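You operate a simulated robot arm through the tools that you are given. There is no shell and no other tool.

You run a simulated robot arm. Do the job below in one go: nothing can be reset, and whatever is moved stays where it is left.

TASK
Back off the second flange nut and wipe the old grease off the plate.
Fine: use the grey box spanner and the pad; both go back. What is to be rubbed or washed off counts as gone when no trace of it is left.

The check looks at the end state, three seconds after you hand in, the way a careful person would. Anything else that was tipped, shoved, dropped, spilled or broken makes it a failure.

THE ROBOT
A 7-joint arm with a two-finger parallel gripper, fixed in place. Base frame: the origin is on the floor under the middle of its stand, x ahead of it, y to its left, z up; the work surface is at about z = 0.9. Units: m, degrees, N and s.
It reaches about 1.372 m from its shoulder. Its first joint turns from -149.0 to 149.0 degrees. Payload 3.43 kg.
The tool frame sits at the grasp point between the pads (the TCP): z along the fingers, y along the line on which they close. The tips reach 0.03 m beyond it. Largest opening 0.094 m; finger width 0.028, thickness 0.01; the body of the gripper, 0.05 by 0.096 m, starts 0.055 m behind the TCP.
Orientation is told as [roll, pitch, yaw] about the base's x, y, z axes, in that order, counted from this pose: with the fingers straight down and closing along the base's y, the tool's x points along the base's -x, its y along +y and its z along -z.

THE INTERFACE
- The arm moves only by the tool move_arm. Its argument "targets" is a list of rows, each a list of 3 entries, a list of its own where there are three numbers: the turn, a rotation vector about the base's x, y, z in units of 4 degrees (1.0 is 4 degrees), then the shift along the base's x, y, z in units of 25 mm (1.0 is 25 mm), then the gripper command, from -1 (shut) to 1 (fully open), values between in proportion. In form: [[[rx, ry, rz], [x, y, z], grip], ...]. A call has 1 to 20 rows; each row shifts and turns the commanded pose from where the row before left it. A call with a number of a shift or a turn outside -1 to 1 is refused whole. Each row takes 0.2 s and may step no farther than 0.05 m and 8.6 degrees from the row before; otherwise, or with a gripper value out of range, the whole call is refused. A pose out of reach is approached as far as the arm can. The call stops where the force on the tool passes 40 N (or 10 N more than at its start, if that is more) or the arm is blocked; 0.2 s more then pass. The fingers move at their own pace (about 0.045 m/s each) and stop on an object; they squeeze with about 30 N. The grip force told is the motor's: it shows also when the fingers shut on nothing. Time passes only in rows, and 0.2 s behind the last, so rows that do not move let the fingers close. It gives the time, the measured TCP pose, the force on the tool (base axes), the opening and the grip force at its end, in the units of the frame above (readings bear some noise), with the torque about the TCP (base axes, N m) and any sound that the robot's microphone picked up, and new pictures: "show" is both (left out), scene, wrist or none.
- Cameras (640 x 400 px; columns grow to the right, rows downward): "scene" is fixed at [0.2181, -0.6462, 1.498]; the picture's right is [-0.86, -0.51, 0.00], its down [-0.43, 0.72, -0.55] and it looks along [0.28, -0.47, -0.84] (base axes); focal length 320 px, centre (320, 200). "wrist" rides on the gripper at [0.076, 0.014, -0.102] in the tool frame; the picture's right is [-0.18, 0.98, 0.00], its down [-0.75, -0.14, -0.64] and it looks along [-0.63, -0.12, 0.77] (tool axes); focal length 243 px, centre (320, 200). There is no depth. A picture from a camera that has moved, and an enlarged one, comes with that camera's place and axes in the base frame and with its lens. The place of the scene camera against the robot may be out by one fixed shift of up to 0.012 m in any direction.
- inspect(camera, box): a new picture of the part [left, top, right, bottom] of that camera's present view, enlarged. No time passes.
- close_job(): hands the job in; it is judged then, once.

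Places have to be worked out from the pictures, the camera data and where the tool is seen. Open the gripper and draw the arm clear of the work before you hand the job in, unless the task says otherwise.

The tools are called after "Emit:" as name(argument=value, ...) on one line, values as JSON. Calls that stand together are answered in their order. move_arm: Moves the arm, as the interface text tells. Its arguments: {"type":"object","properties":{"targets":{"type":"array","items":{"type":"array"}},"show":{"type":"string","enum":["both","scene","wrist","none"]}},"required":["targets"]} The other tools are called the same way: inspect (camera, box) takes an enlarged picture of a part of a camera's view; close_job () hands the job in.

At the start:

```text
t: 0.0
tcp_pos: [0.5458, -0.8227, 1.2018]
orientation: [0.1, -0.1, 0.0]
wrist_force: [0.2, -0.2, -0.3]
torque: [-0.03, -0.03, -0.01]
gripper_width: 0.0936
grip_force: 0.1
```

scene: 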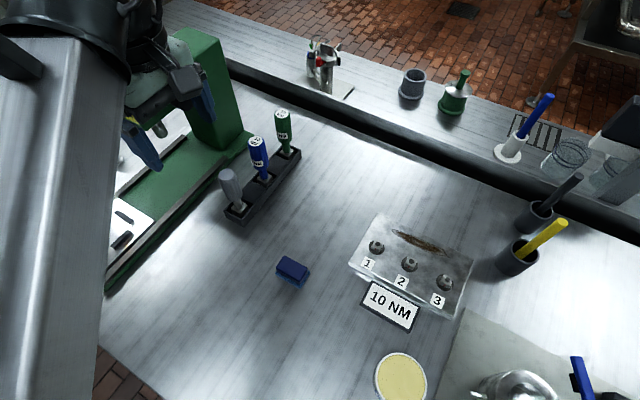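
wrist: 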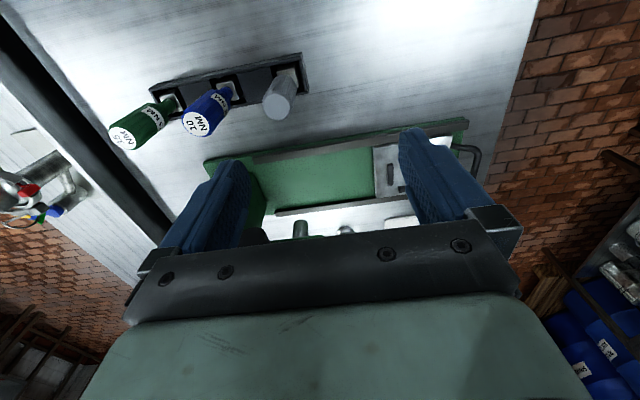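

I begin by looking closely at the plate, the spanner rack and the pad in the scene view before moving anything.

Emit:
inspect(camera="scene", box=[340, 200, 500, 340])

Emit:
inspect(camera="scene", box=[200, 90, 320, 230])

Emit:
inspect(camera="wrist", box=[90, 30, 350, 180])

Emit:
inspect(camera="scene", box=[260, 240, 330, 300])

```text
2.86 times, centred on (420, 270) of scene
camera zoom: at [0.2181, -0.6462, 1.498], right [-0.86, -0.51, 0.0], down [-0.43, 0.72, -0.55], along [0.28, -0.47, -0.84], focal length 913 px, centre (34, 0)
```

zoom: 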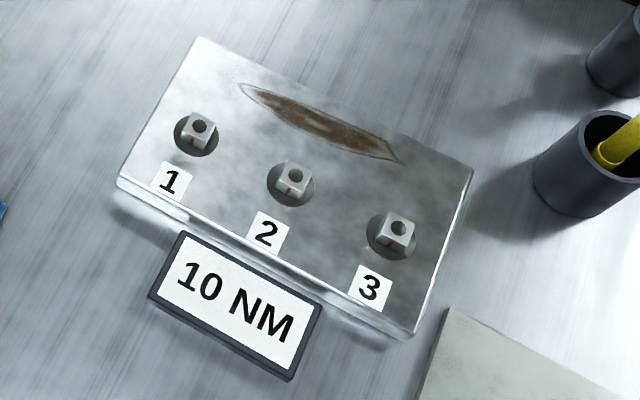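

```text
2.86 times, centred on (260, 160) of scene
camera zoom: at [0.2181, -0.6462, 1.498], right [-0.86, -0.51, 0.0], down [-0.43, 0.72, -0.55], along [0.28, -0.47, -0.84], focal length 913 px, centre (491, 314)
```

zoom: 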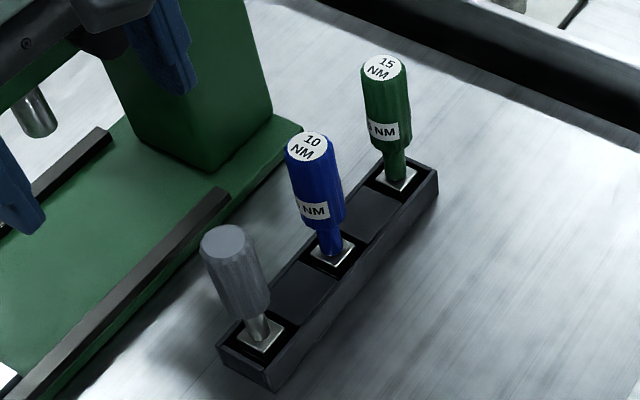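

```text
2.46 times, centred on (220, 105) of wrist
camera zoom: at [0.4694, -0.8091, 1.3037], right [0.18, 0.98, 0.0], down [0.75, -0.14, 0.64], along [0.63, -0.12, -0.77], focal length 597 px, centre (566, 434)
```

zoom: 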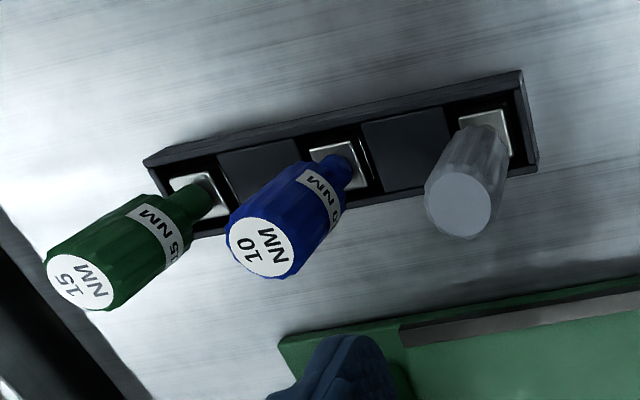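

```text
6.67 times, centred on (295, 270) of scene
camera zoom: at [0.2181, -0.6462, 1.498], right [-0.86, -0.51, 0.0], down [-0.43, 0.72, -0.55], along [0.28, -0.47, -0.84], focal length 2131 px, centre (487, -267)
```

zoom: 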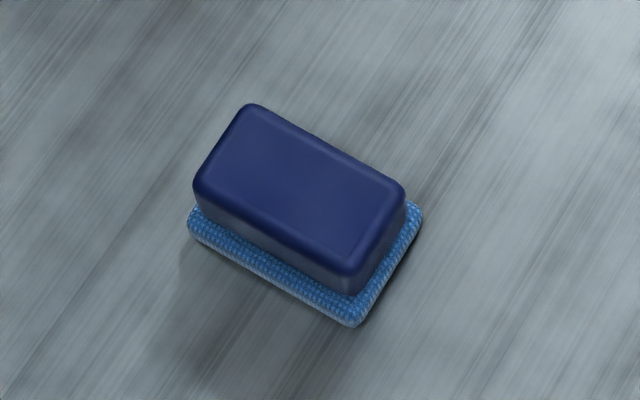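

The nuts sit in a row along x near y ≈ -0.925, the grease strip runs near y ≈ -0.98, the pad is near (0.375, -0.808), and the grey spanner is near (0.549, -0.868) with its top at about z 1.03. I'll zoom in on the nuts and the spanner handle to read their orientation and check what else is close by.

Emit:
inspect(camera="scene", box=[392, 248, 428, 280])

Emit:
inspect(camera="scene", box=[210, 155, 260, 225])

Emit:
inspect(camera="wrist", box=[240, 40, 340, 140])

Emit:
inspect(camera="scene", box=[0, 0, 260, 300])

```text
12.50 times, centred on (410, 264) of scene
camera zoom: at [0.2181, -0.6462, 1.498], right [-0.86, -0.51, 0.0], down [-0.43, 0.72, -0.55], along [0.28, -0.47, -0.84], focal length 3996 px, centre (-805, -600)
```

zoom: 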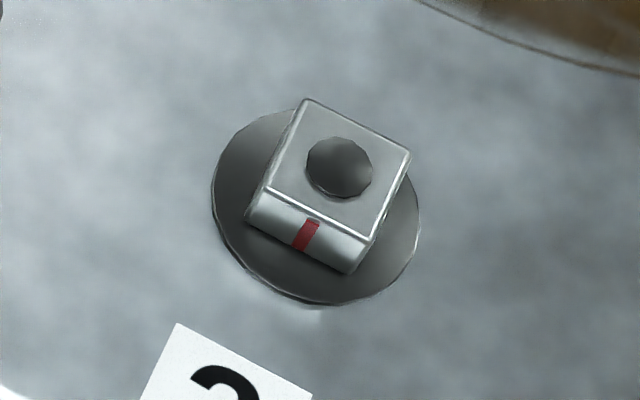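

```text
5.71 times, centred on (235, 190) of scene
camera zoom: at [0.2181, -0.6462, 1.498], right [-0.86, -0.51, 0.0], down [-0.43, 0.72, -0.55], along [0.28, -0.47, -0.84], focal length 1827 px, centre (806, 257)
```

zoom: 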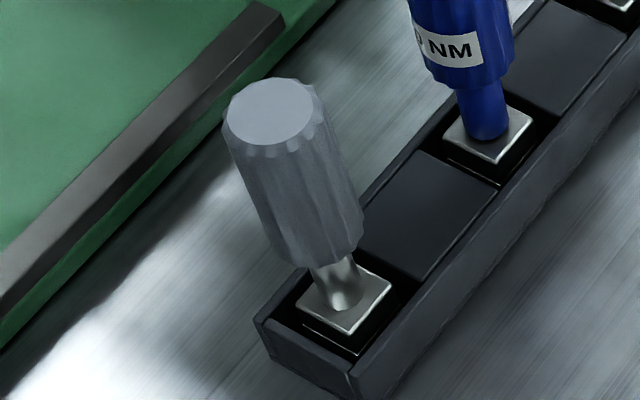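

```text
4.00 times, centred on (290, 90) of wrist
camera zoom: at [0.4694, -0.8091, 1.3037], right [0.18, 0.98, 0.0], down [0.75, -0.14, 0.64], along [0.63, -0.12, -0.77], focal length 970 px, centre (440, 640)
```

zoom: 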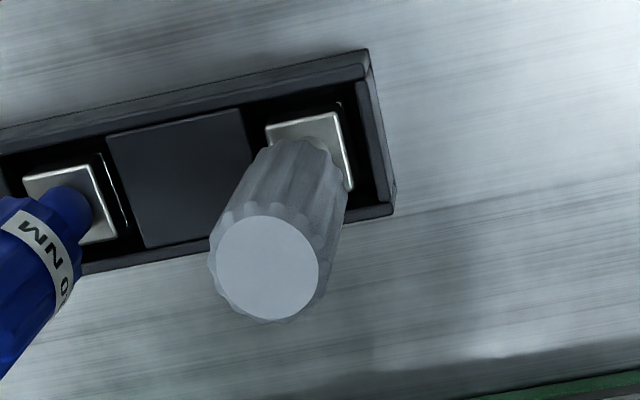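

```text
1.33 times, centred on (130, 150) of scene
camera zoom: at [0.2181, -0.6462, 1.498], right [-0.86, -0.51, 0.0], down [-0.43, 0.72, -0.55], along [0.28, -0.47, -0.84], focal length 426 px, centre (573, 267)
```

zoom: 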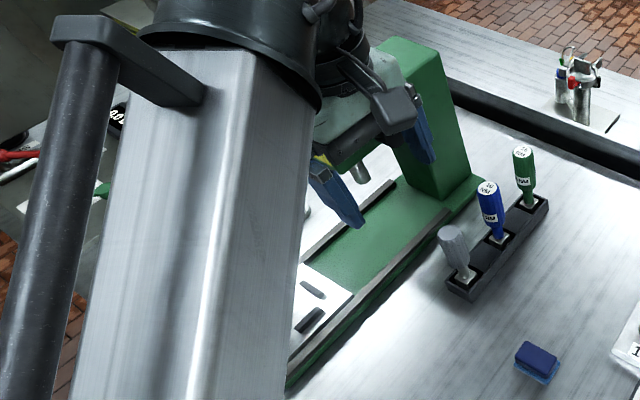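

Nut 2 is a square of about 16.5 mm, lined up with the base axes, with its red mark facing the robot. The grey spanner's square head in the rack has the same alignment. I'll move over the spanner and part of the way down, with the fingers still open.

Emit:
move_arm(targets=[[[0, 0, 0], [0.05, -0.6, -0.6], 1], [[0, 0, 0], [0.05, -0.6, -0.6], 1], [[0, 0, 0], [0.03, -0.6, -0.6], 1], [[0, 0, 0], [0, 0, -0.6], 1], [[0, 0, 0], [0, 0, 0], 1]])

```text
t: 1.2
tcp_pos: [0.5497, -0.8692, 1.14]
orientation: [-0.1, 0.1, -0.1]
wrist_force: [0.3, 0.4, -0.1]
torque: [0.01, 0.01, -0.02]
gripper_width: 0.0939
grip_force: 0.1
camera wrist: at [0.4728, -0.8542, 1.2434], right [0.18, 0.98, 0.0], down [0.75, -0.14, 0.64], along [0.63, -0.12, -0.77], focal length 243 px, centre (320, 200)
```

scene: 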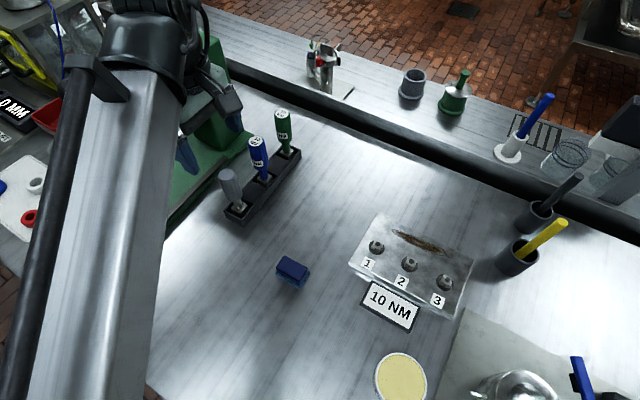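
wrist: 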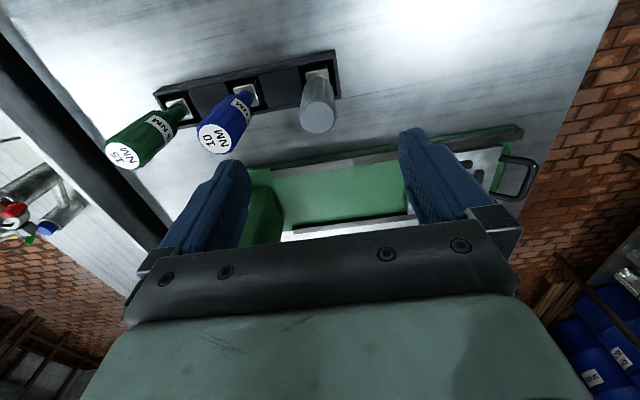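

The fingers are above the grey spanner with room on both sides. I'll enlarge the wrist view to fix its x and y before going down over the handle.

Emit:
inspect(camera="wrist", box=[260, 40, 360, 150])

```text
3.64 times, centred on (310, 95) of wrist
camera zoom: at [0.4728, -0.8542, 1.2434], right [0.18, 0.98, 0.0], down [0.75, -0.14, 0.64], along [0.63, -0.12, -0.77], focal length 882 px, centre (356, 582)
```

zoom: 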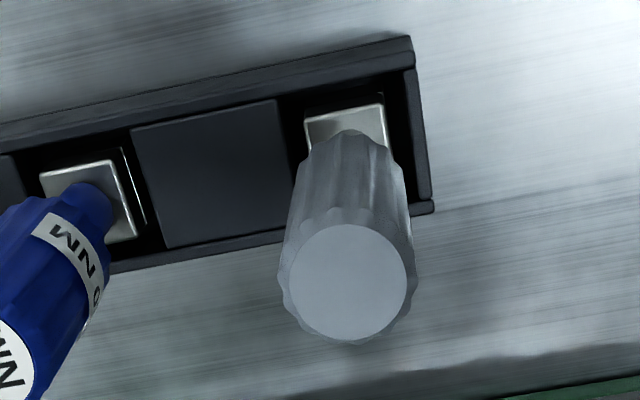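

The handle top is at about (0.552, -0.871) and roughly 30 mm across, so I need a shift of about 2 mm. I'll go down to TCP z ≈ 1.0 and then shut the fingers.

Emit:
move_arm(targets=[[[0, 0, 0], [0.06, -0.06, -0.8], 1], [[0, 0, 0], [0, 0, -0.8], 1], [[0, 0, 0], [0, 0, -0.8], 1], [[0, 0, 0], [0, 0, -0.8], 1], [[0, 0, 0], [0, 0, -0.8], 1], [[0, 0, 0], [0, 0, -0.8], 1], [[0, 0, 0], [0, 0, -0.8], 1], [[0, 0, 0], [0, 0, 0], 1]])

```text
t: 3.0
tcp_pos: [0.5504, -0.8703, 1.0013]
orientation: [0.0, 0.0, 0.0]
wrist_force: [0.6, 0.3, 0.2]
torque: [0.01, -0.01, -0.01]
gripper_width: 0.0942
grip_force: 0.1
camera wrist: at [0.4735, -0.8558, 1.1039], right [0.18, 0.98, 0.0], down [0.75, -0.14, 0.64], along [0.63, -0.12, -0.77], focal length 243 px, centre (320, 200)
```

scene: 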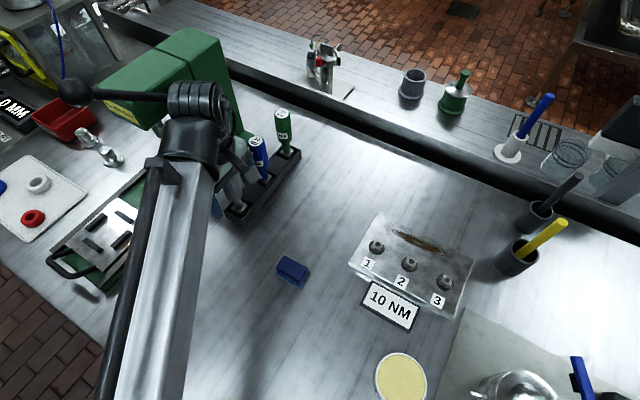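
wrist: 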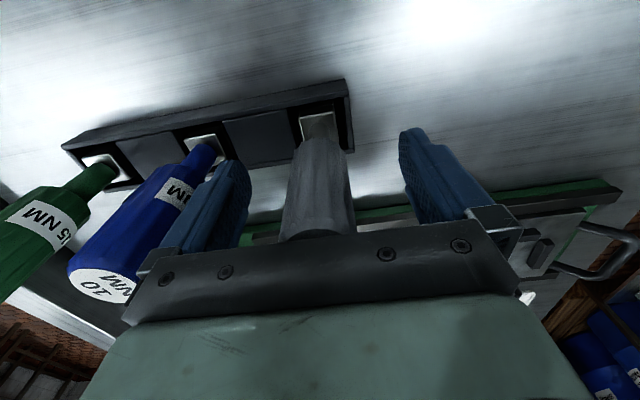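

The handle is centred between the pads and nothing is being touched. I'll close the fingers on it in place.

Emit:
move_arm(targets=[[[0, 0, 0], [0, 0, 0], -1], [[0, 0, 0], [0, 0, 0], -1], [[0, 0, 0], [0, 0, 0], -1], [[0, 0, 0], [0, 0, 0], -1], [[0, 0, 0], [0, 0, 0], -1], [[0, 0, 0], [0, 0, 0], -1]], show="wrist")

```text
t: 4.4
tcp_pos: [0.5499, -0.8694, 1.0026]
orientation: [0.0, -0.1, 0.0]
wrist_force: [-0.3, -1.0, 1.0]
torque: [-0.08, 0.01, 0.0]
gripper_width: 0.0319
grip_force: 29.7
camera wrist: at [0.4735, -0.8558, 1.1041], right [0.18, 0.98, 0.0], down [0.75, -0.14, 0.64], along [0.63, -0.12, -0.77], focal length 243 px, centre (320, 200)
```

wrist: 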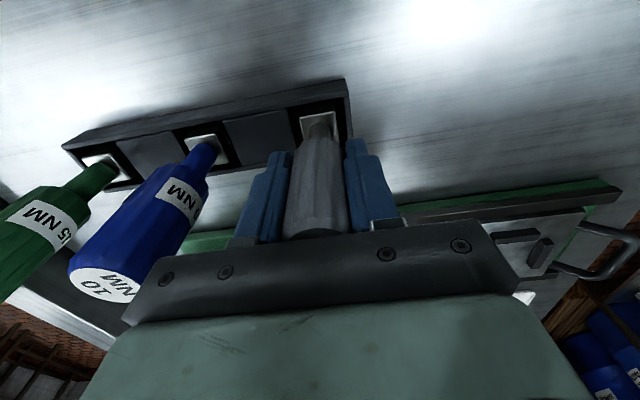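

The grip has the handle at 0.032 m with full squeeze. I'll lift straight up out of the rack, slowly at first in case it snags.

Emit:
move_arm(targets=[[[0, 0, 0], [0, 0, 0.3], -1], [[0, 0, 0], [0, 0, 0.4], -1], [[0, 0, 0], [0, 0, 0.5], -1], [[0, 0, 0], [0, 0, 0.6], -1], [[0, 0, 0], [0, 0, 0.8], -1], [[0, 0, 0], [0, 0, 0.8], -1], [[0, 0, 0], [0, 0, 0.8], -1], [[0, 0, 0], [0, 0, 0.8], -1], [[0, 0, 0], [0, 0, 0], -1]])

```text
t: 6.4
tcp_pos: [0.5519, -0.8709, 1.1259]
orientation: [0.0, 0.1, 0.0]
wrist_force: [-0.2, -0.1, -1.4]
torque: [0.01, -0.02, 0.01]
gripper_width: 0.032
grip_force: 29.5
camera wrist: at [0.4746, -0.8566, 1.2283], right [0.18, 0.98, 0.0], down [0.75, -0.14, 0.64], along [0.63, -0.12, -0.77], focal length 243 px, centre (320, 200)
```

scene: 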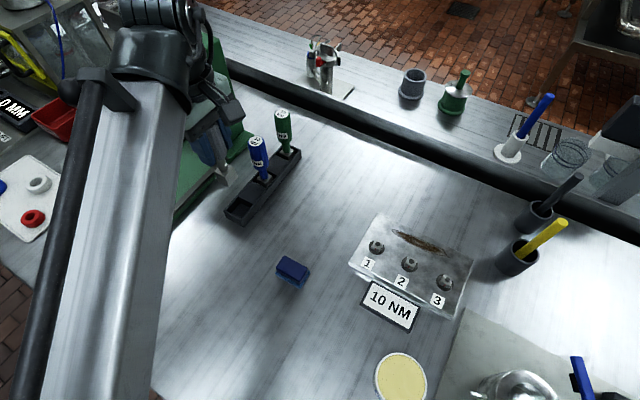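
wrist: 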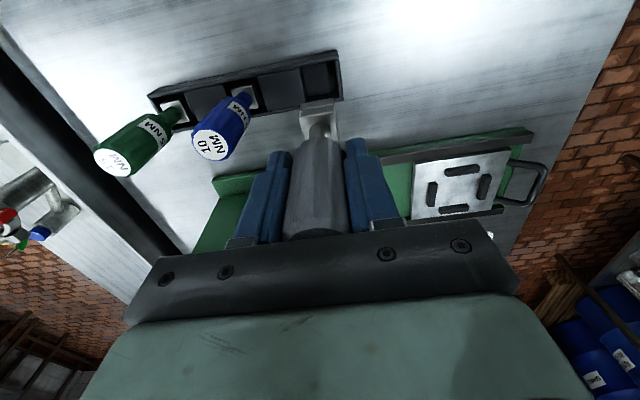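

The spanner is out of the rack and hanging from the grip. I'll check the socket's length and squareness in enlarged views.

Emit:
inspect(camera="wrist", box=[260, 60, 390, 180])

Emit:
inspect(camera="scene", box=[180, 100, 300, 240])

```text
3.33 times, centred on (325, 120) of wrist
camera zoom: at [0.4746, -0.8566, 1.2283], right [0.18, 0.98, 0.0], down [0.75, -0.14, 0.64], along [0.63, -0.12, -0.77], focal length 809 px, centre (303, 467)
```

zoom: 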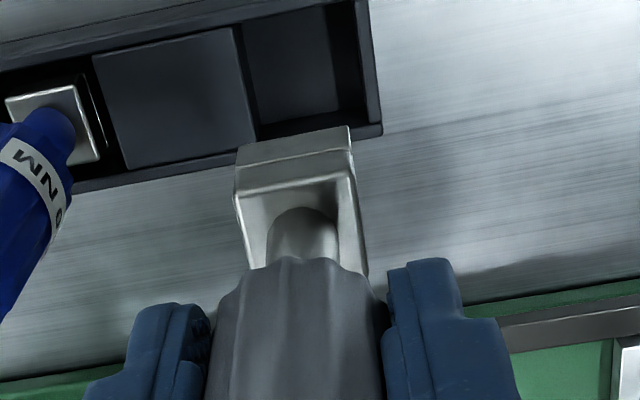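

```text
2.86 times, centred on (240, 170) of scene
camera zoom: at [0.2181, -0.6462, 1.498], right [-0.86, -0.51, 0.0], down [-0.43, 0.72, -0.55], along [0.28, -0.47, -0.84], focal length 913 px, centre (549, 286)
```

zoom: 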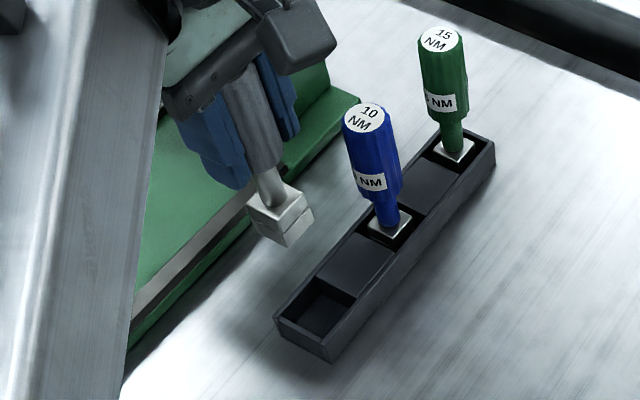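

The socket hangs square to the base axes, with its bottom about 0.10 m below the TCP. I'll carry it at this height toward the plate and stop short on the robot's side, so the wrist camera can see the nuts.

Emit:
move_arm(targets=[[[0, 0, 0], [-0.6, 0, 0], -1], [[0, 0, 0], [-0.9, 0, 0], -1], [[0, 0, 0], [-0.9, 0, 0], -1], [[0, 0, 0], [-0.9, 0, 0], -1], [[0, 0, 0], [-0.9, 0, 0], -1], [[0, 0, 0], [-0.9, 0, 0], -1], [[0, 0, 0], [-0.9, 0, 0], -1], [[0, 0, 0], [-0.9, 0, 0], -1], [[0, 0, 0], [-0.9, 0, 0], -1], [[0, 0, 0], [-0.9, 0, 0], -1], [[0, 0, 0], [-0.9, 0, 0], -1], [[0, 0, 0], [-0.9, 0, 0], -1], [[0, 0, 0], [-0.9, 0, 0], -1], [[0, 0, 0], [-0.9, 0, 0], -1], [[0, 0, 0], [-0.9, 0, 0], -1], [[0, 0, 0], [-0.9, 0, 0], -1], [[0, 0, 0], [-0.6, 0, 0], -1], [[0, 0, 0], [0, 0, 0], -1]])

```text
t: 10.2
tcp_pos: [0.183, -0.8701, 1.1268]
orientation: [0.0, 0.0, 0.1]
wrist_force: [-0.7, 0.6, -0.4]
torque: [0.0, 0.03, 0.01]
gripper_width: 0.0322
grip_force: 30.0
camera wrist: at [0.1062, -0.8552, 1.2286], right [0.18, 0.98, 0.0], down [0.75, -0.14, 0.64], along [0.63, -0.12, -0.77], focal length 243 px, centre (320, 200)
```

scene: 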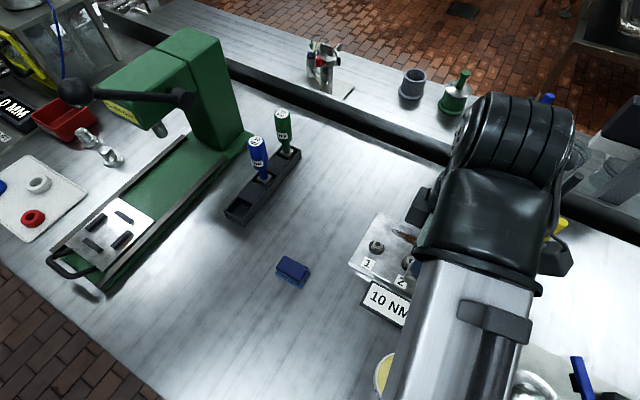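
wrist: 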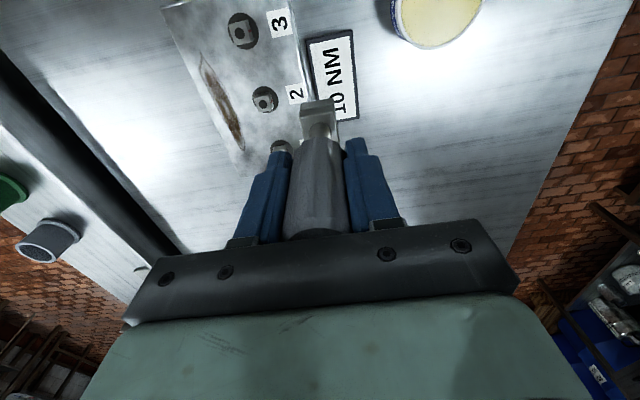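

From here the wrist camera sees nuts 2 and 3, the grease and the label. I'll zoom in to place nut 2 accurately.

Emit:
inspect(camera="wrist", box=[220, 60, 350, 160])

Emit:
inspect(camera="wrist", box=[160, 0, 370, 130])

```text
4.00 times, centred on (285, 110) of wrist
camera zoom: at [0.1062, -0.8552, 1.2286], right [0.18, 0.98, 0.0], down [0.75, -0.14, 0.64], along [0.63, -0.12, -0.77], focal length 970 px, centre (460, 560)
```

zoom: 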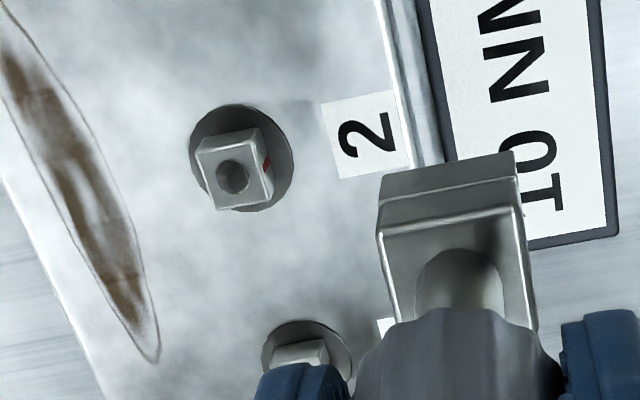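

```text
3.05 times, centred on (265, 65) of wrist
camera zoom: at [0.1062, -0.8552, 1.2286], right [0.18, 0.98, 0.0], down [0.75, -0.14, 0.64], along [0.63, -0.12, -0.77], focal length 739 px, centre (488, 611)
```

zoom: 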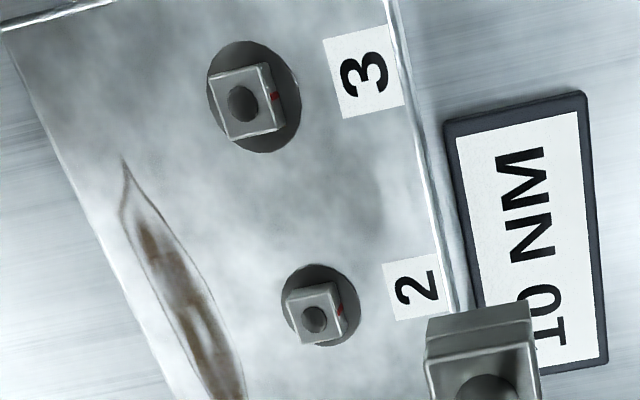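

Nut 2's first wrist-camera fix is about (0.188, -0.937), still depending on its height. I'll drop 40 mm, clear of everything, and take a second sight to settle the height.

Emit:
move_arm(targets=[[[0, 0, 0], [0, 0, -0.8], -1], [[0, 0, 0], [0, 0, -0.8], -1], [[0, 0, 0], [0, 0, 0], -1]], show="wrist")

Emit:
inspect(camera="wrist", box=[210, 40, 350, 140])

```text
t: 11.0
tcp_pos: [0.1844, -0.8685, 1.0859]
orientation: [0.0, 0.0, 0.1]
wrist_force: [-0.2, 0.2, -2.3]
torque: [0.02, 0.01, 0.0]
gripper_width: 0.032
grip_force: 29.5
camera wrist: at [0.1063, -0.8552, 1.1887], right [0.18, 0.98, 0.0], down [0.75, -0.14, 0.64], along [0.63, -0.12, -0.77], focal length 243 px, centre (320, 200)
```

wrist: 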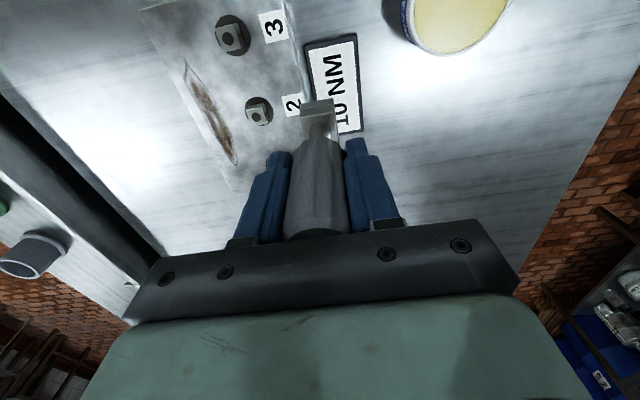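

```text
4.00 times, centred on (280, 90) of wrist
camera zoom: at [0.1063, -0.8552, 1.1887], right [0.18, 0.98, 0.0], down [0.75, -0.14, 0.64], along [0.63, -0.12, -0.77], focal length 970 px, centre (480, 640)
```

zoom: 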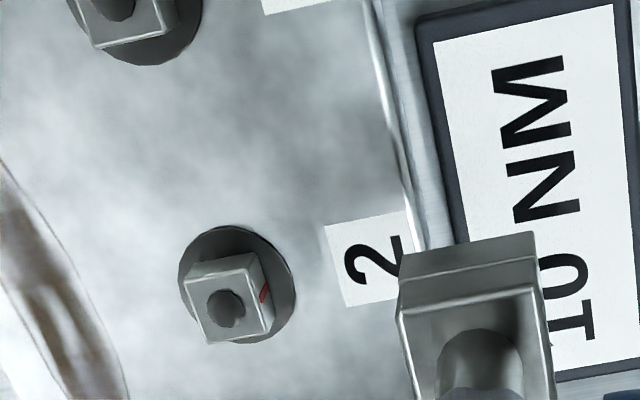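

The two sights put nut 2 near (0.1885, -0.937) with its top around z 0.935. I'll move the socket above that point, keeping a safe gap, and check the alignment from there.

Emit:
move_arm(targets=[[[0, 0, 0], [0.07, -0.9, 0], -1], [[0, 0, 0], [0.07, -0.9, 0], -1], [[0, 0, 0], [0.08, -0.9, 0], -1], [[0, 0, 0], [0, 0, 0], -1], [[0, 0, 0], [0, 0, 0], -1]])

Emit:
inspect(camera="wrist", box=[260, 40, 400, 140])

```text
t: 12.2
tcp_pos: [0.1902, -0.9354, 1.0854]
orientation: [0.0, 0.0, 0.0]
wrist_force: [0.0, 0.2, -1.9]
torque: [-0.01, -0.01, 0.0]
gripper_width: 0.032
grip_force: 29.7
camera wrist: at [0.1123, -0.9227, 1.1885], right [0.18, 0.98, 0.0], down [0.75, -0.14, 0.64], along [0.63, -0.12, -0.77], focal length 243 px, centre (320, 200)
```

scene: 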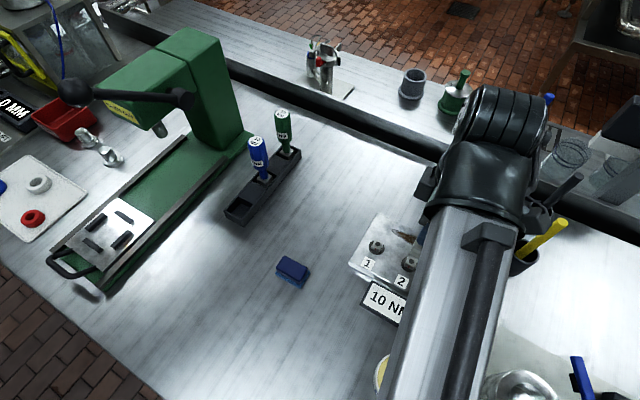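
wrist: 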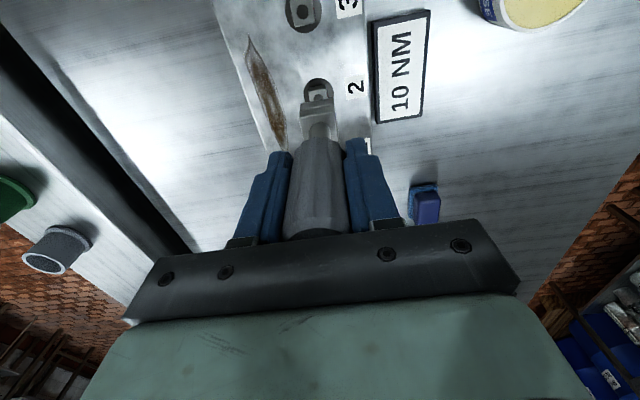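

```text
4.00 times, centred on (330, 90) of wrist
camera zoom: at [0.1123, -0.9227, 1.1885], right [0.18, 0.98, 0.0], down [0.75, -0.14, 0.64], along [0.63, -0.12, -0.77], focal length 970 px, centre (280, 640)
```

zoom: 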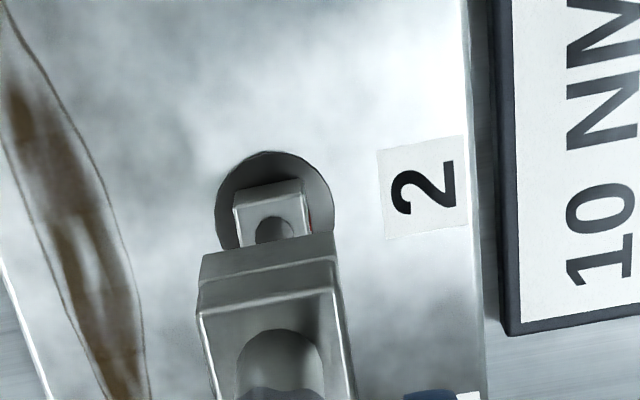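

The socket and nut 2 line up within about 1 mm, with no visible twist between them. I'll make a tiny y correction, bring the socket down to just above the nut and look again.

Emit:
move_arm(targets=[[[0, 0, 0], [0, -0.03, -0.5], -1], [[0, 0, 0], [0, 0, -0.5], -1], [[0, 0, 0], [0, 0, -0.3], -1], [[0, 0, 0], [0, 0, 0], -1]], show="wrist")

Emit:
inspect(camera="wrist", box=[270, 60, 370, 140])

```text
t: 13.2
tcp_pos: [0.19, -0.937, 1.0535]
orientation: [0.1, 0.1, 0.1]
wrist_force: [-0.2, -0.3, -0.9]
torque: [0.03, -0.02, -0.02]
gripper_width: 0.0319
grip_force: 30.4
camera wrist: at [0.1126, -0.9235, 1.1557], right [0.18, 0.98, 0.0], down [0.75, -0.14, 0.64], along [0.63, -0.12, -0.77], focal length 243 px, centre (320, 200)
```

wrist: 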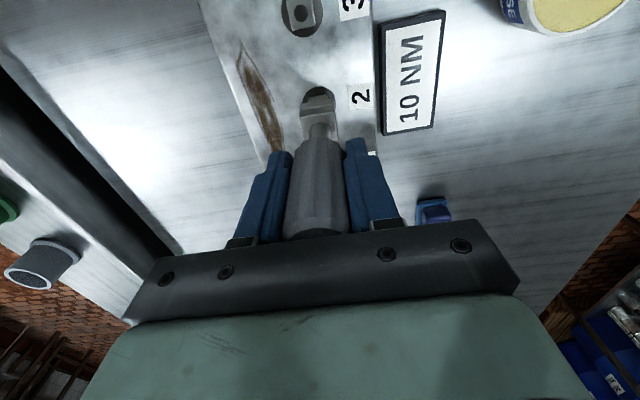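

```text
5.00 times, centred on (320, 100) of wrist
camera zoom: at [0.1126, -0.9235, 1.1557], right [0.18, 0.98, 0.0], down [0.75, -0.14, 0.64], along [0.63, -0.12, -0.77], focal length 1213 px, centre (320, 700)
```

zoom: 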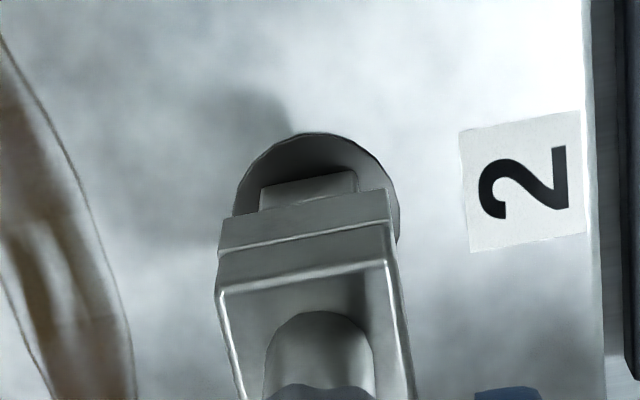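

The socket is centred over nut 2 to within about half a millimetre, and its lower rim is about 14 mm above the nut top. I'll lower it in small steps and watch the force.

Emit:
move_arm(targets=[[[0, 0, 0], [0, 0, -0.2], -1], [[0, 0, 0], [0, 0, -0.2], -1], [[0, 0, 0], [0, 0, -0.15], -1], [[0, 0, 0], [0, 0, -0.1], -1], [[0, 0, 0], [0, 0, 0], -1]], show="wrist")

Emit:
inspect(camera="wrist", box=[270, 60, 370, 140])

```text
t: 14.4
tcp_pos: [0.1891, -0.937, 1.037]
orientation: [-0.1, 0.0, 0.0]
wrist_force: [0.3, 0.4, -2.0]
torque: [-0.01, 0.01, -0.02]
gripper_width: 0.0318
grip_force: 30.1
camera wrist: at [0.1122, -0.924, 1.1398], right [0.18, 0.98, 0.0], down [0.75, -0.14, 0.64], along [0.63, -0.12, -0.77], focal length 243 px, centre (320, 200)
```

wrist: 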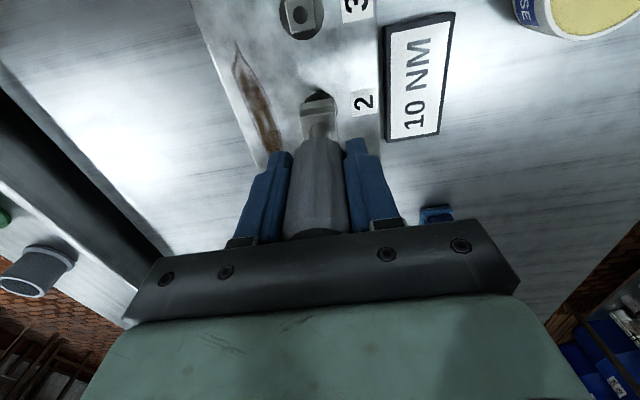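

```text
5.00 times, centred on (320, 100) of wrist
camera zoom: at [0.1122, -0.924, 1.1398], right [0.18, 0.98, 0.0], down [0.75, -0.14, 0.64], along [0.63, -0.12, -0.77], focal length 1213 px, centre (320, 700)
```

zoom: 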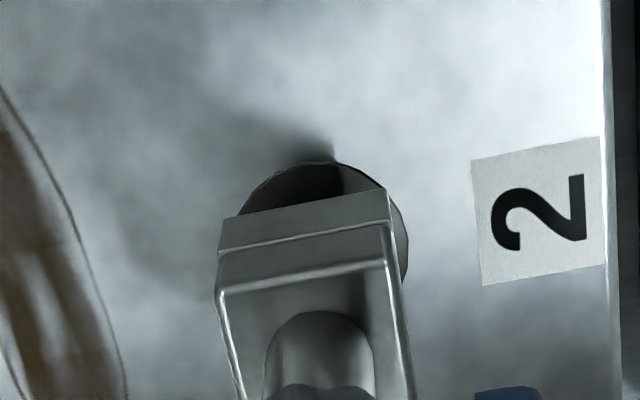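

There's no contact force yet and the rim is about level with the nut top. I'll continue down in 2 to 2.5 mm steps.

Emit:
move_arm(targets=[[[0, 0, 0], [0, 0, -0.08], -1], [[0, 0, 0], [0, 0, -0.08], -1], [[0, 0, 0], [0, 0, -0.08], -1], [[0, 0, 0], [0, 0, 0], -1]], show="none")

```text
t: 15.4
tcp_pos: [0.1896, -0.9383, 1.0315]
orientation: [-0.1, 0.0, 0.0]
wrist_force: [0.4, -0.4, -2.1]
torque: [-0.02, 0.0, -0.01]
gripper_width: 0.0319
grip_force: 30.0
```

The force is still only the spanner's weight. I'll keep lowering gently.

Emit:
move_arm(targets=[[[0, 0, 0], [0, 0, -0.08], -1], [[0, 0, 0], [0, 0, -0.08], -1], [[0, 0, 0], [0, 0, -0.08], -1], [[0, 0, 0], [0, 0, 0], -1]], show="wrist")

Emit:
inspect(camera="wrist", box=[270, 60, 370, 140])

```text
t: 16.4
tcp_pos: [0.1894, -0.9377, 1.0247]
orientation: [-0.1, 0.0, 0.0]
wrist_force: [-0.2, 0.0, -1.5]
torque: [0.0, 0.0, 0.04]
gripper_width: 0.032
grip_force: 30.4
camera wrist: at [0.112, -0.9239, 1.1276], right [0.18, 0.98, 0.0], down [0.75, -0.14, 0.64], along [0.63, -0.12, -0.77], focal length 243 px, centre (320, 200)
```

wrist: 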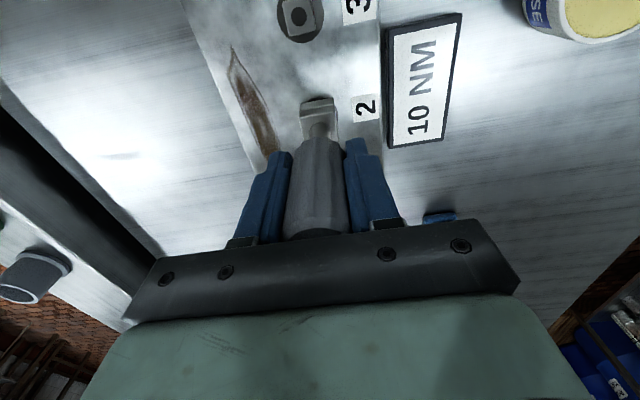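

```text
5.00 times, centred on (320, 100) of wrist
camera zoom: at [0.112, -0.9239, 1.1276], right [0.18, 0.98, 0.0], down [0.75, -0.14, 0.64], along [0.63, -0.12, -0.77], focal length 1213 px, centre (320, 700)
```

zoom: 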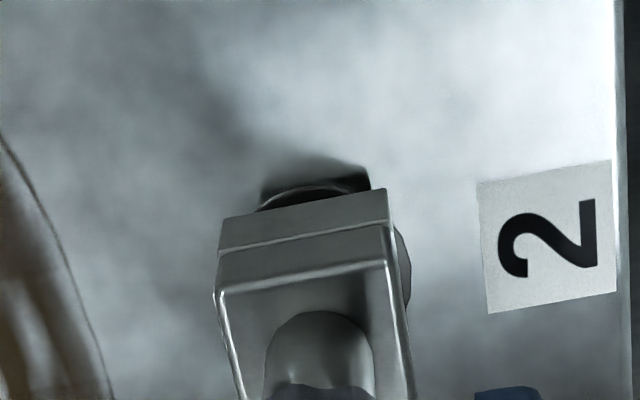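

The socket has slid down over the nut without touching. I'll lower in 1.5 mm steps until it seats on the flange.

Emit:
move_arm(targets=[[[0, 0, 0], [0, 0, -0.06], -1], [[0, 0, 0], [0, 0, -0.06], -1], [[0, 0, 0], [0, 0, 0], -1]], show="none")

```text
t: 17.2
tcp_pos: [0.1907, -0.9365, 1.0219]
orientation: [0.0, -0.2, 0.0]
wrist_force: [0.0, 0.3, -1.1]
torque: [0.0, -0.01, -0.01]
gripper_width: 0.0318
grip_force: 30.0
```

Still no resistance. I'll take two more small steps down.

Emit:
move_arm(targets=[[[0, 0, 0], [0, 0, -0.05], -1], [[0, 0, 0], [0, 0, -0.05], -1], [[0, 0, 0], [0, 0, 0], -1]], show="wrist")

Emit:
inspect(camera="wrist", box=[270, 60, 370, 140])

```text
t: 18.0
tcp_pos: [0.189, -0.9374, 1.0228]
orientation: [0.0, 0.0, 0.0]
wrist_force: [0.5, -1.3, 7.8]
torque: [-0.02, -0.04, -0.04]
gripper_width: 0.0319
grip_force: 29.5
camera wrist: at [0.1122, -0.9235, 1.1233], right [0.18, 0.98, 0.0], down [0.75, -0.14, 0.64], along [0.63, -0.12, -0.77], focal length 243 px, centre (320, 200)
```

wrist: 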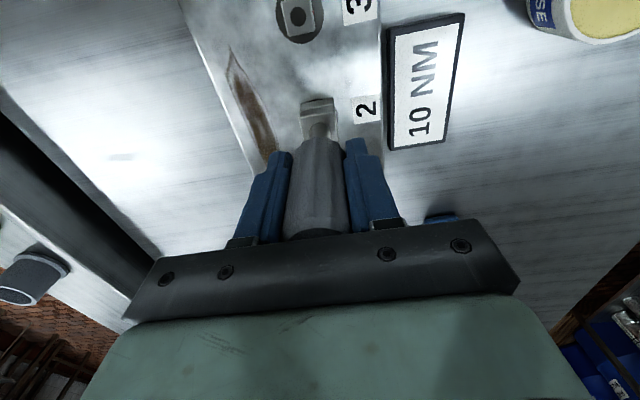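

```text
5.00 times, centred on (320, 100) of wrist
camera zoom: at [0.1122, -0.9235, 1.1233], right [0.18, 0.98, 0.0], down [0.75, -0.14, 0.64], along [0.63, -0.12, -0.77], focal length 1213 px, centre (320, 700)
```

zoom: 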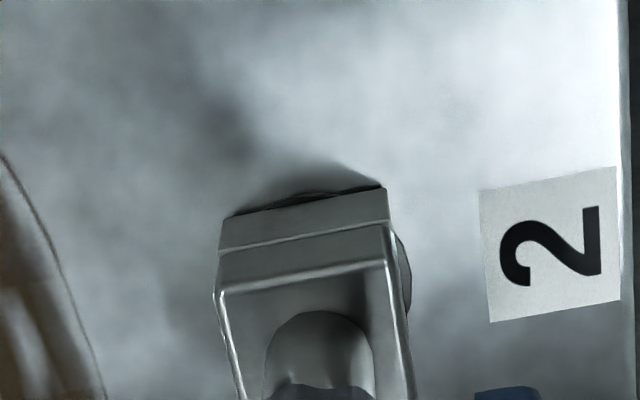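

Contact: about 8 N upward with the rim on the flange, so the socket is seated over nut 2. I'll start turning anticlockwise seen from above (+z), 12° at first, and read the torque.

Emit:
move_arm(targets=[[[0, 0, 0.5], [0, 0, 0], -1], [[0, 0, 0.5], [0, 0, 0], -1], [[0, 0, 1], [0, 0, 0], -1], [[0, 0, 1], [0, 0, 0], -1], [[0, 0, 0], [0, 0, 0], -1]], show="wrist")

```text
t: 19.2
tcp_pos: [0.1892, -0.9373, 1.0205]
orientation: [0.1, -0.1, 12.1]
wrist_force: [5.0, -0.6, 14.2]
torque: [0.03, -0.43, -0.01]
gripper_width: 0.0321
grip_force: 30.4
camera wrist: at [0.1111, -0.9397, 1.1232], right [-0.03, 1.0, 0.0], down [0.77, 0.02, 0.64], along [0.64, 0.02, -0.77], focal length 243 px, centre (320, 200)
```

wrist: 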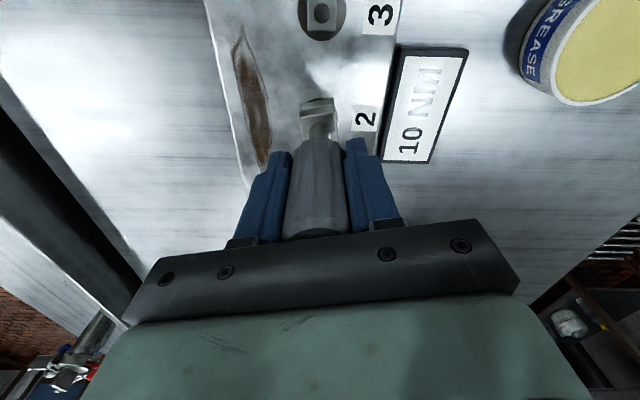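

The torque about z is near zero after 12°. I'll check whether the socket still moves with the hand and how it sits on the nut.

Emit:
inspect(camera="wrist", box=[270, 60, 370, 140])

Emit:
inspect(camera="scene", box=[350, 190, 480, 320])

```text
5.00 times, centred on (320, 100) of wrist
camera zoom: at [0.1111, -0.9397, 1.1232], right [-0.03, 1.0, 0.0], down [0.77, 0.02, 0.64], along [0.64, 0.02, -0.77], focal length 1213 px, centre (320, 700)
```

zoom: 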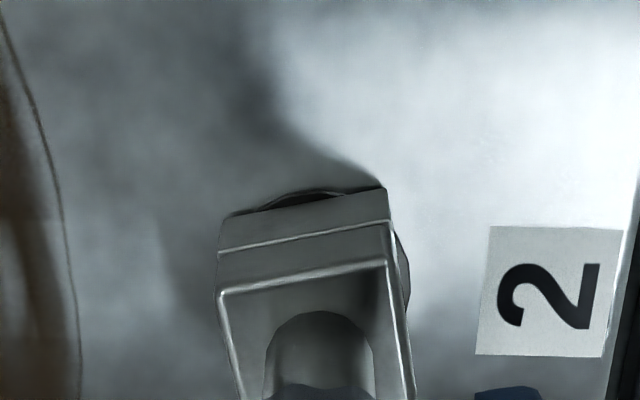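

```text
3.08 times, centred on (415, 255) of scene
camera zoom: at [0.2181, -0.6462, 1.498], right [-0.86, -0.51, 0.0], down [-0.43, 0.72, -0.55], along [0.28, -0.47, -0.84], focal length 984 px, centre (28, 31)
```

zoom: 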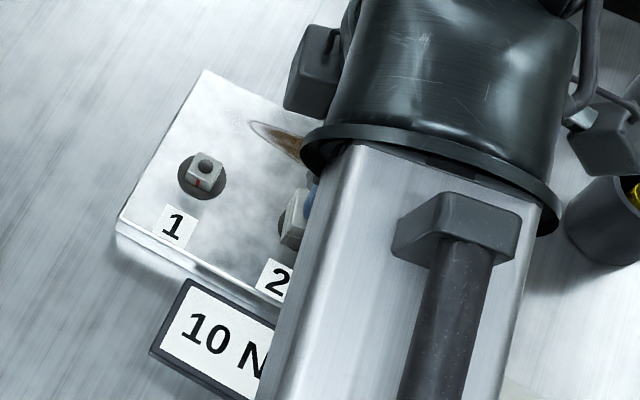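

The socket is turning with the hand and still sits on the flange, so I may only have used up its play. I'll keep turning while easing the downward push a little.

Emit:
move_arm(targets=[[[0, 0, 1], [0, 0, 0.03], -1], [[0, 0, 1], [0, 0, 0], -1], [[0, 0, 1], [0, 0, 0], -1]], show="none")

Emit:
move_arm(targets=[[[0, 0, 1], [0, 0, 0], -1], [[0, 0, 1], [0, 0, 0], -1], [[0, 0, 1], [0, 0, 0], -1]], show="wrist")

```text
t: 20.0
tcp_pos: [0.1899, -0.9366, 1.0204]
orientation: [0.0, -0.1, 24.2]
wrist_force: [4.7, -0.3, 7.3]
torque: [-0.03, -0.38, 0.02]
gripper_width: 0.0319
grip_force: 30.5
```

```text
t: 20.8
tcp_pos: [0.1911, -0.9376, 1.0201]
orientation: [0.0, 0.0, 36.1]
wrist_force: [2.4, 1.2, 4.1]
torque: [-0.02, -0.2, -0.02]
gripper_width: 0.0321
grip_force: 30.1
camera wrist: at [0.1185, -0.9713, 1.1233], right [-0.43, 0.9, 0.0], down [0.69, 0.33, 0.64], along [0.58, 0.28, -0.77], focal length 243 px, centre (320, 200)
```

wrist: 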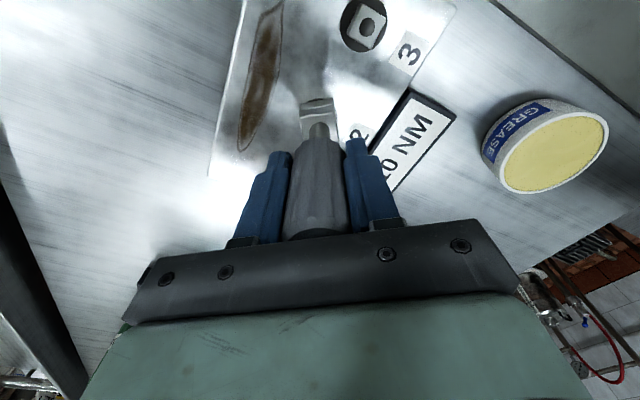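

The torque is still near zero at 36° and the push is fading, so the nut seems to be coming round without much resistance. I'll turn on toward 72° and check the readings.

Emit:
move_arm(targets=[[[0, 0, 1], [0, 0, 0], -1], [[0, 0, 1], [0, 0, 0], -1], [[0, 0, 1], [0, 0, 0], -1], [[0, 0, 1], [0, 0, 0], -1], [[0, 0, 1], [0, 0, 0], -1], [[0, 0, 1], [0, 0, 0], -1], [[0, 0, 1], [0, 0, 0], -1], [[0, 0, 1], [0, 0, 0], -1], [[0, 0, 1], [0, 0, 0], -1]], show="both")

Emit:
inspect(camera="wrist", box=[270, 60, 370, 140])

```text
t: 22.8
tcp_pos: [0.1894, -0.9377, 1.0214]
orientation: [0.0, 0.0, 72.1]
wrist_force: [1.3, -0.6, -0.8]
torque: [-0.05, -0.12, -0.02]
gripper_width: 0.0322
grip_force: 30.0
camera wrist: at [0.1515, -1.0063, 1.1233], right [-0.88, 0.48, 0.0], down [0.37, 0.67, 0.64], along [0.31, 0.56, -0.77], focal length 243 px, centre (320, 200)
```

scene: 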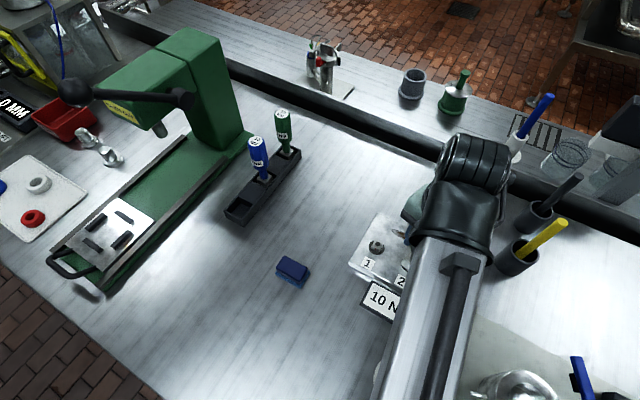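
wrist: 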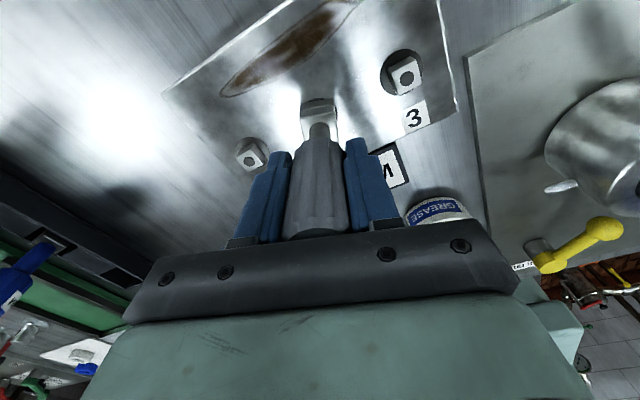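

```text
5.00 times, centred on (320, 100) of wrist
camera zoom: at [0.1515, -1.0063, 1.1233], right [-0.88, 0.48, 0.0], down [0.37, 0.67, 0.64], along [0.31, 0.56, -0.77], focal length 1213 px, centre (320, 700)
```

zoom: 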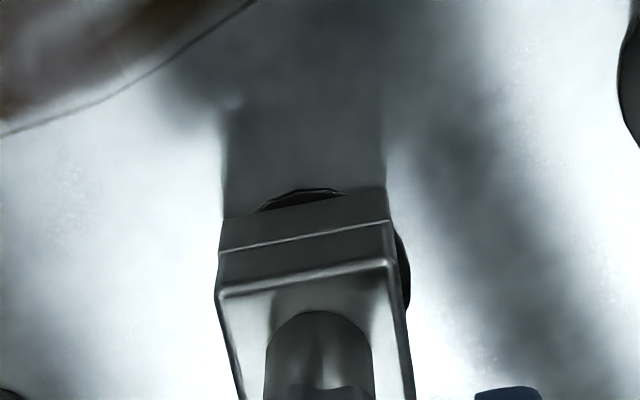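

The pose follows cleanly at 72° and nothing is binding. I'll carry on to about 100°, so that the nut makes at least a quarter turn even after the play.

Emit:
move_arm(targets=[[[0, 0, 1], [0, 0, 0], -1], [[0, 0, 1], [0, 0, 0], -1], [[0, 0, 1], [0, 0, 0], -1], [[0, 0, 1], [0, 0, 0], -1], [[0, 0, 1], [0, 0, 0], -1], [[0, 0, 1], [0, 0, 0], -1], [[0, 0, 1], [0, 0, 0], -1], [[0, 0, 0], [0, 0, 0], -1]], show="wrist")

```text
t: 24.6
tcp_pos: [0.1932, -0.9367, 1.021]
orientation: [0.4, -0.1, 91.2]
wrist_force: [-23.6, -2.8, 1.6]
torque: [-0.21, 1.89, -0.02]
gripper_width: 0.0321
grip_force: 30.1
out of reach, approached as far as the arm can: row 5, 6, 7
camera wrist: at [0.1802, -1.0137, 1.1237], right [-0.99, 0.16, 0.01], down [0.13, 0.76, 0.64], along [0.1, 0.63, -0.77], focal length 243 px, centre (320, 200)
```

wrist: 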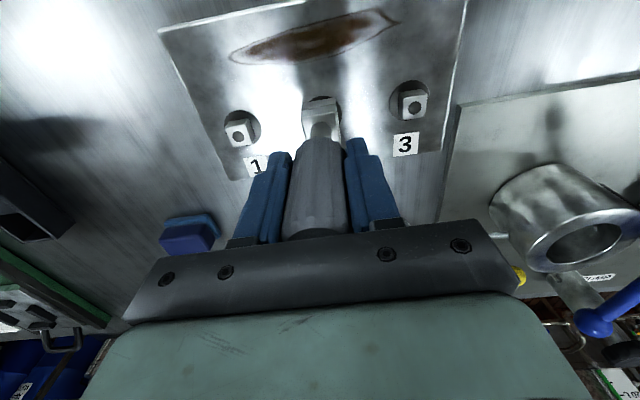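

The wrist ran into its range at about 91° and is loading the nut sideways. I'll turn back to 88° to relieve that, then read again.

Emit:
move_arm(targets=[[[0, 0, -1], [0, 0, 0], -1], [[0, 0, -1], [0, 0, 0], -1], [[0, 0, -1], [0, 0, 0], -1], [[0, 0, 0], [0, 0, 0], -1]], show="none")

```text
t: 25.6
tcp_pos: [0.194, -0.9363, 1.0216]
orientation: [0.4, 0.1, 79.2]
wrist_force: [-22.6, -5.5, 3.0]
torque: [-0.36, 1.87, 0.0]
gripper_width: 0.0324
grip_force: 30.2
```

The commanded point drifted about 5 mm in +x when the reach limit cut in, which explains the 23 N side force. I'll shift back onto the nut axis.

Emit:
move_arm(targets=[[[0, 0, 0], [-0.06, -0.01, 0], -1], [[0, 0, 0], [-0.06, -0.01, 0], -1], [[0, 0, 0], [-0.05, -0.01, 0], -1], [[0, 0, 0], [0, 0, 0], -1]], show="none")

```text
t: 26.6
tcp_pos: [0.1922, -0.9362, 1.0207]
orientation: [-0.1, -0.1, 79.4]
wrist_force: [-7.6, 3.9, 0.4]
torque: [0.34, 0.58, -0.02]
gripper_width: 0.032
grip_force: 30.3
```

The side force is down to about 8 N. I'll trim a bit more toward zero before lifting.

Emit:
move_arm(targets=[[[0, 0, 0], [-0.04, 0.02, 0], -1], [[0, 0, 0], [-0.03, 0.01, 0], -1], [[0, 0, 0], [0, 0, 0], -1]], show="none")

```text
t: 27.4
tcp_pos: [0.1908, -0.9369, 1.0207]
orientation: [0.0, 0.0, 79.4]
wrist_force: [0.0, -0.6, -1.3]
torque: [0.02, -0.01, 0.01]
gripper_width: 0.0321
grip_force: 30.4
```

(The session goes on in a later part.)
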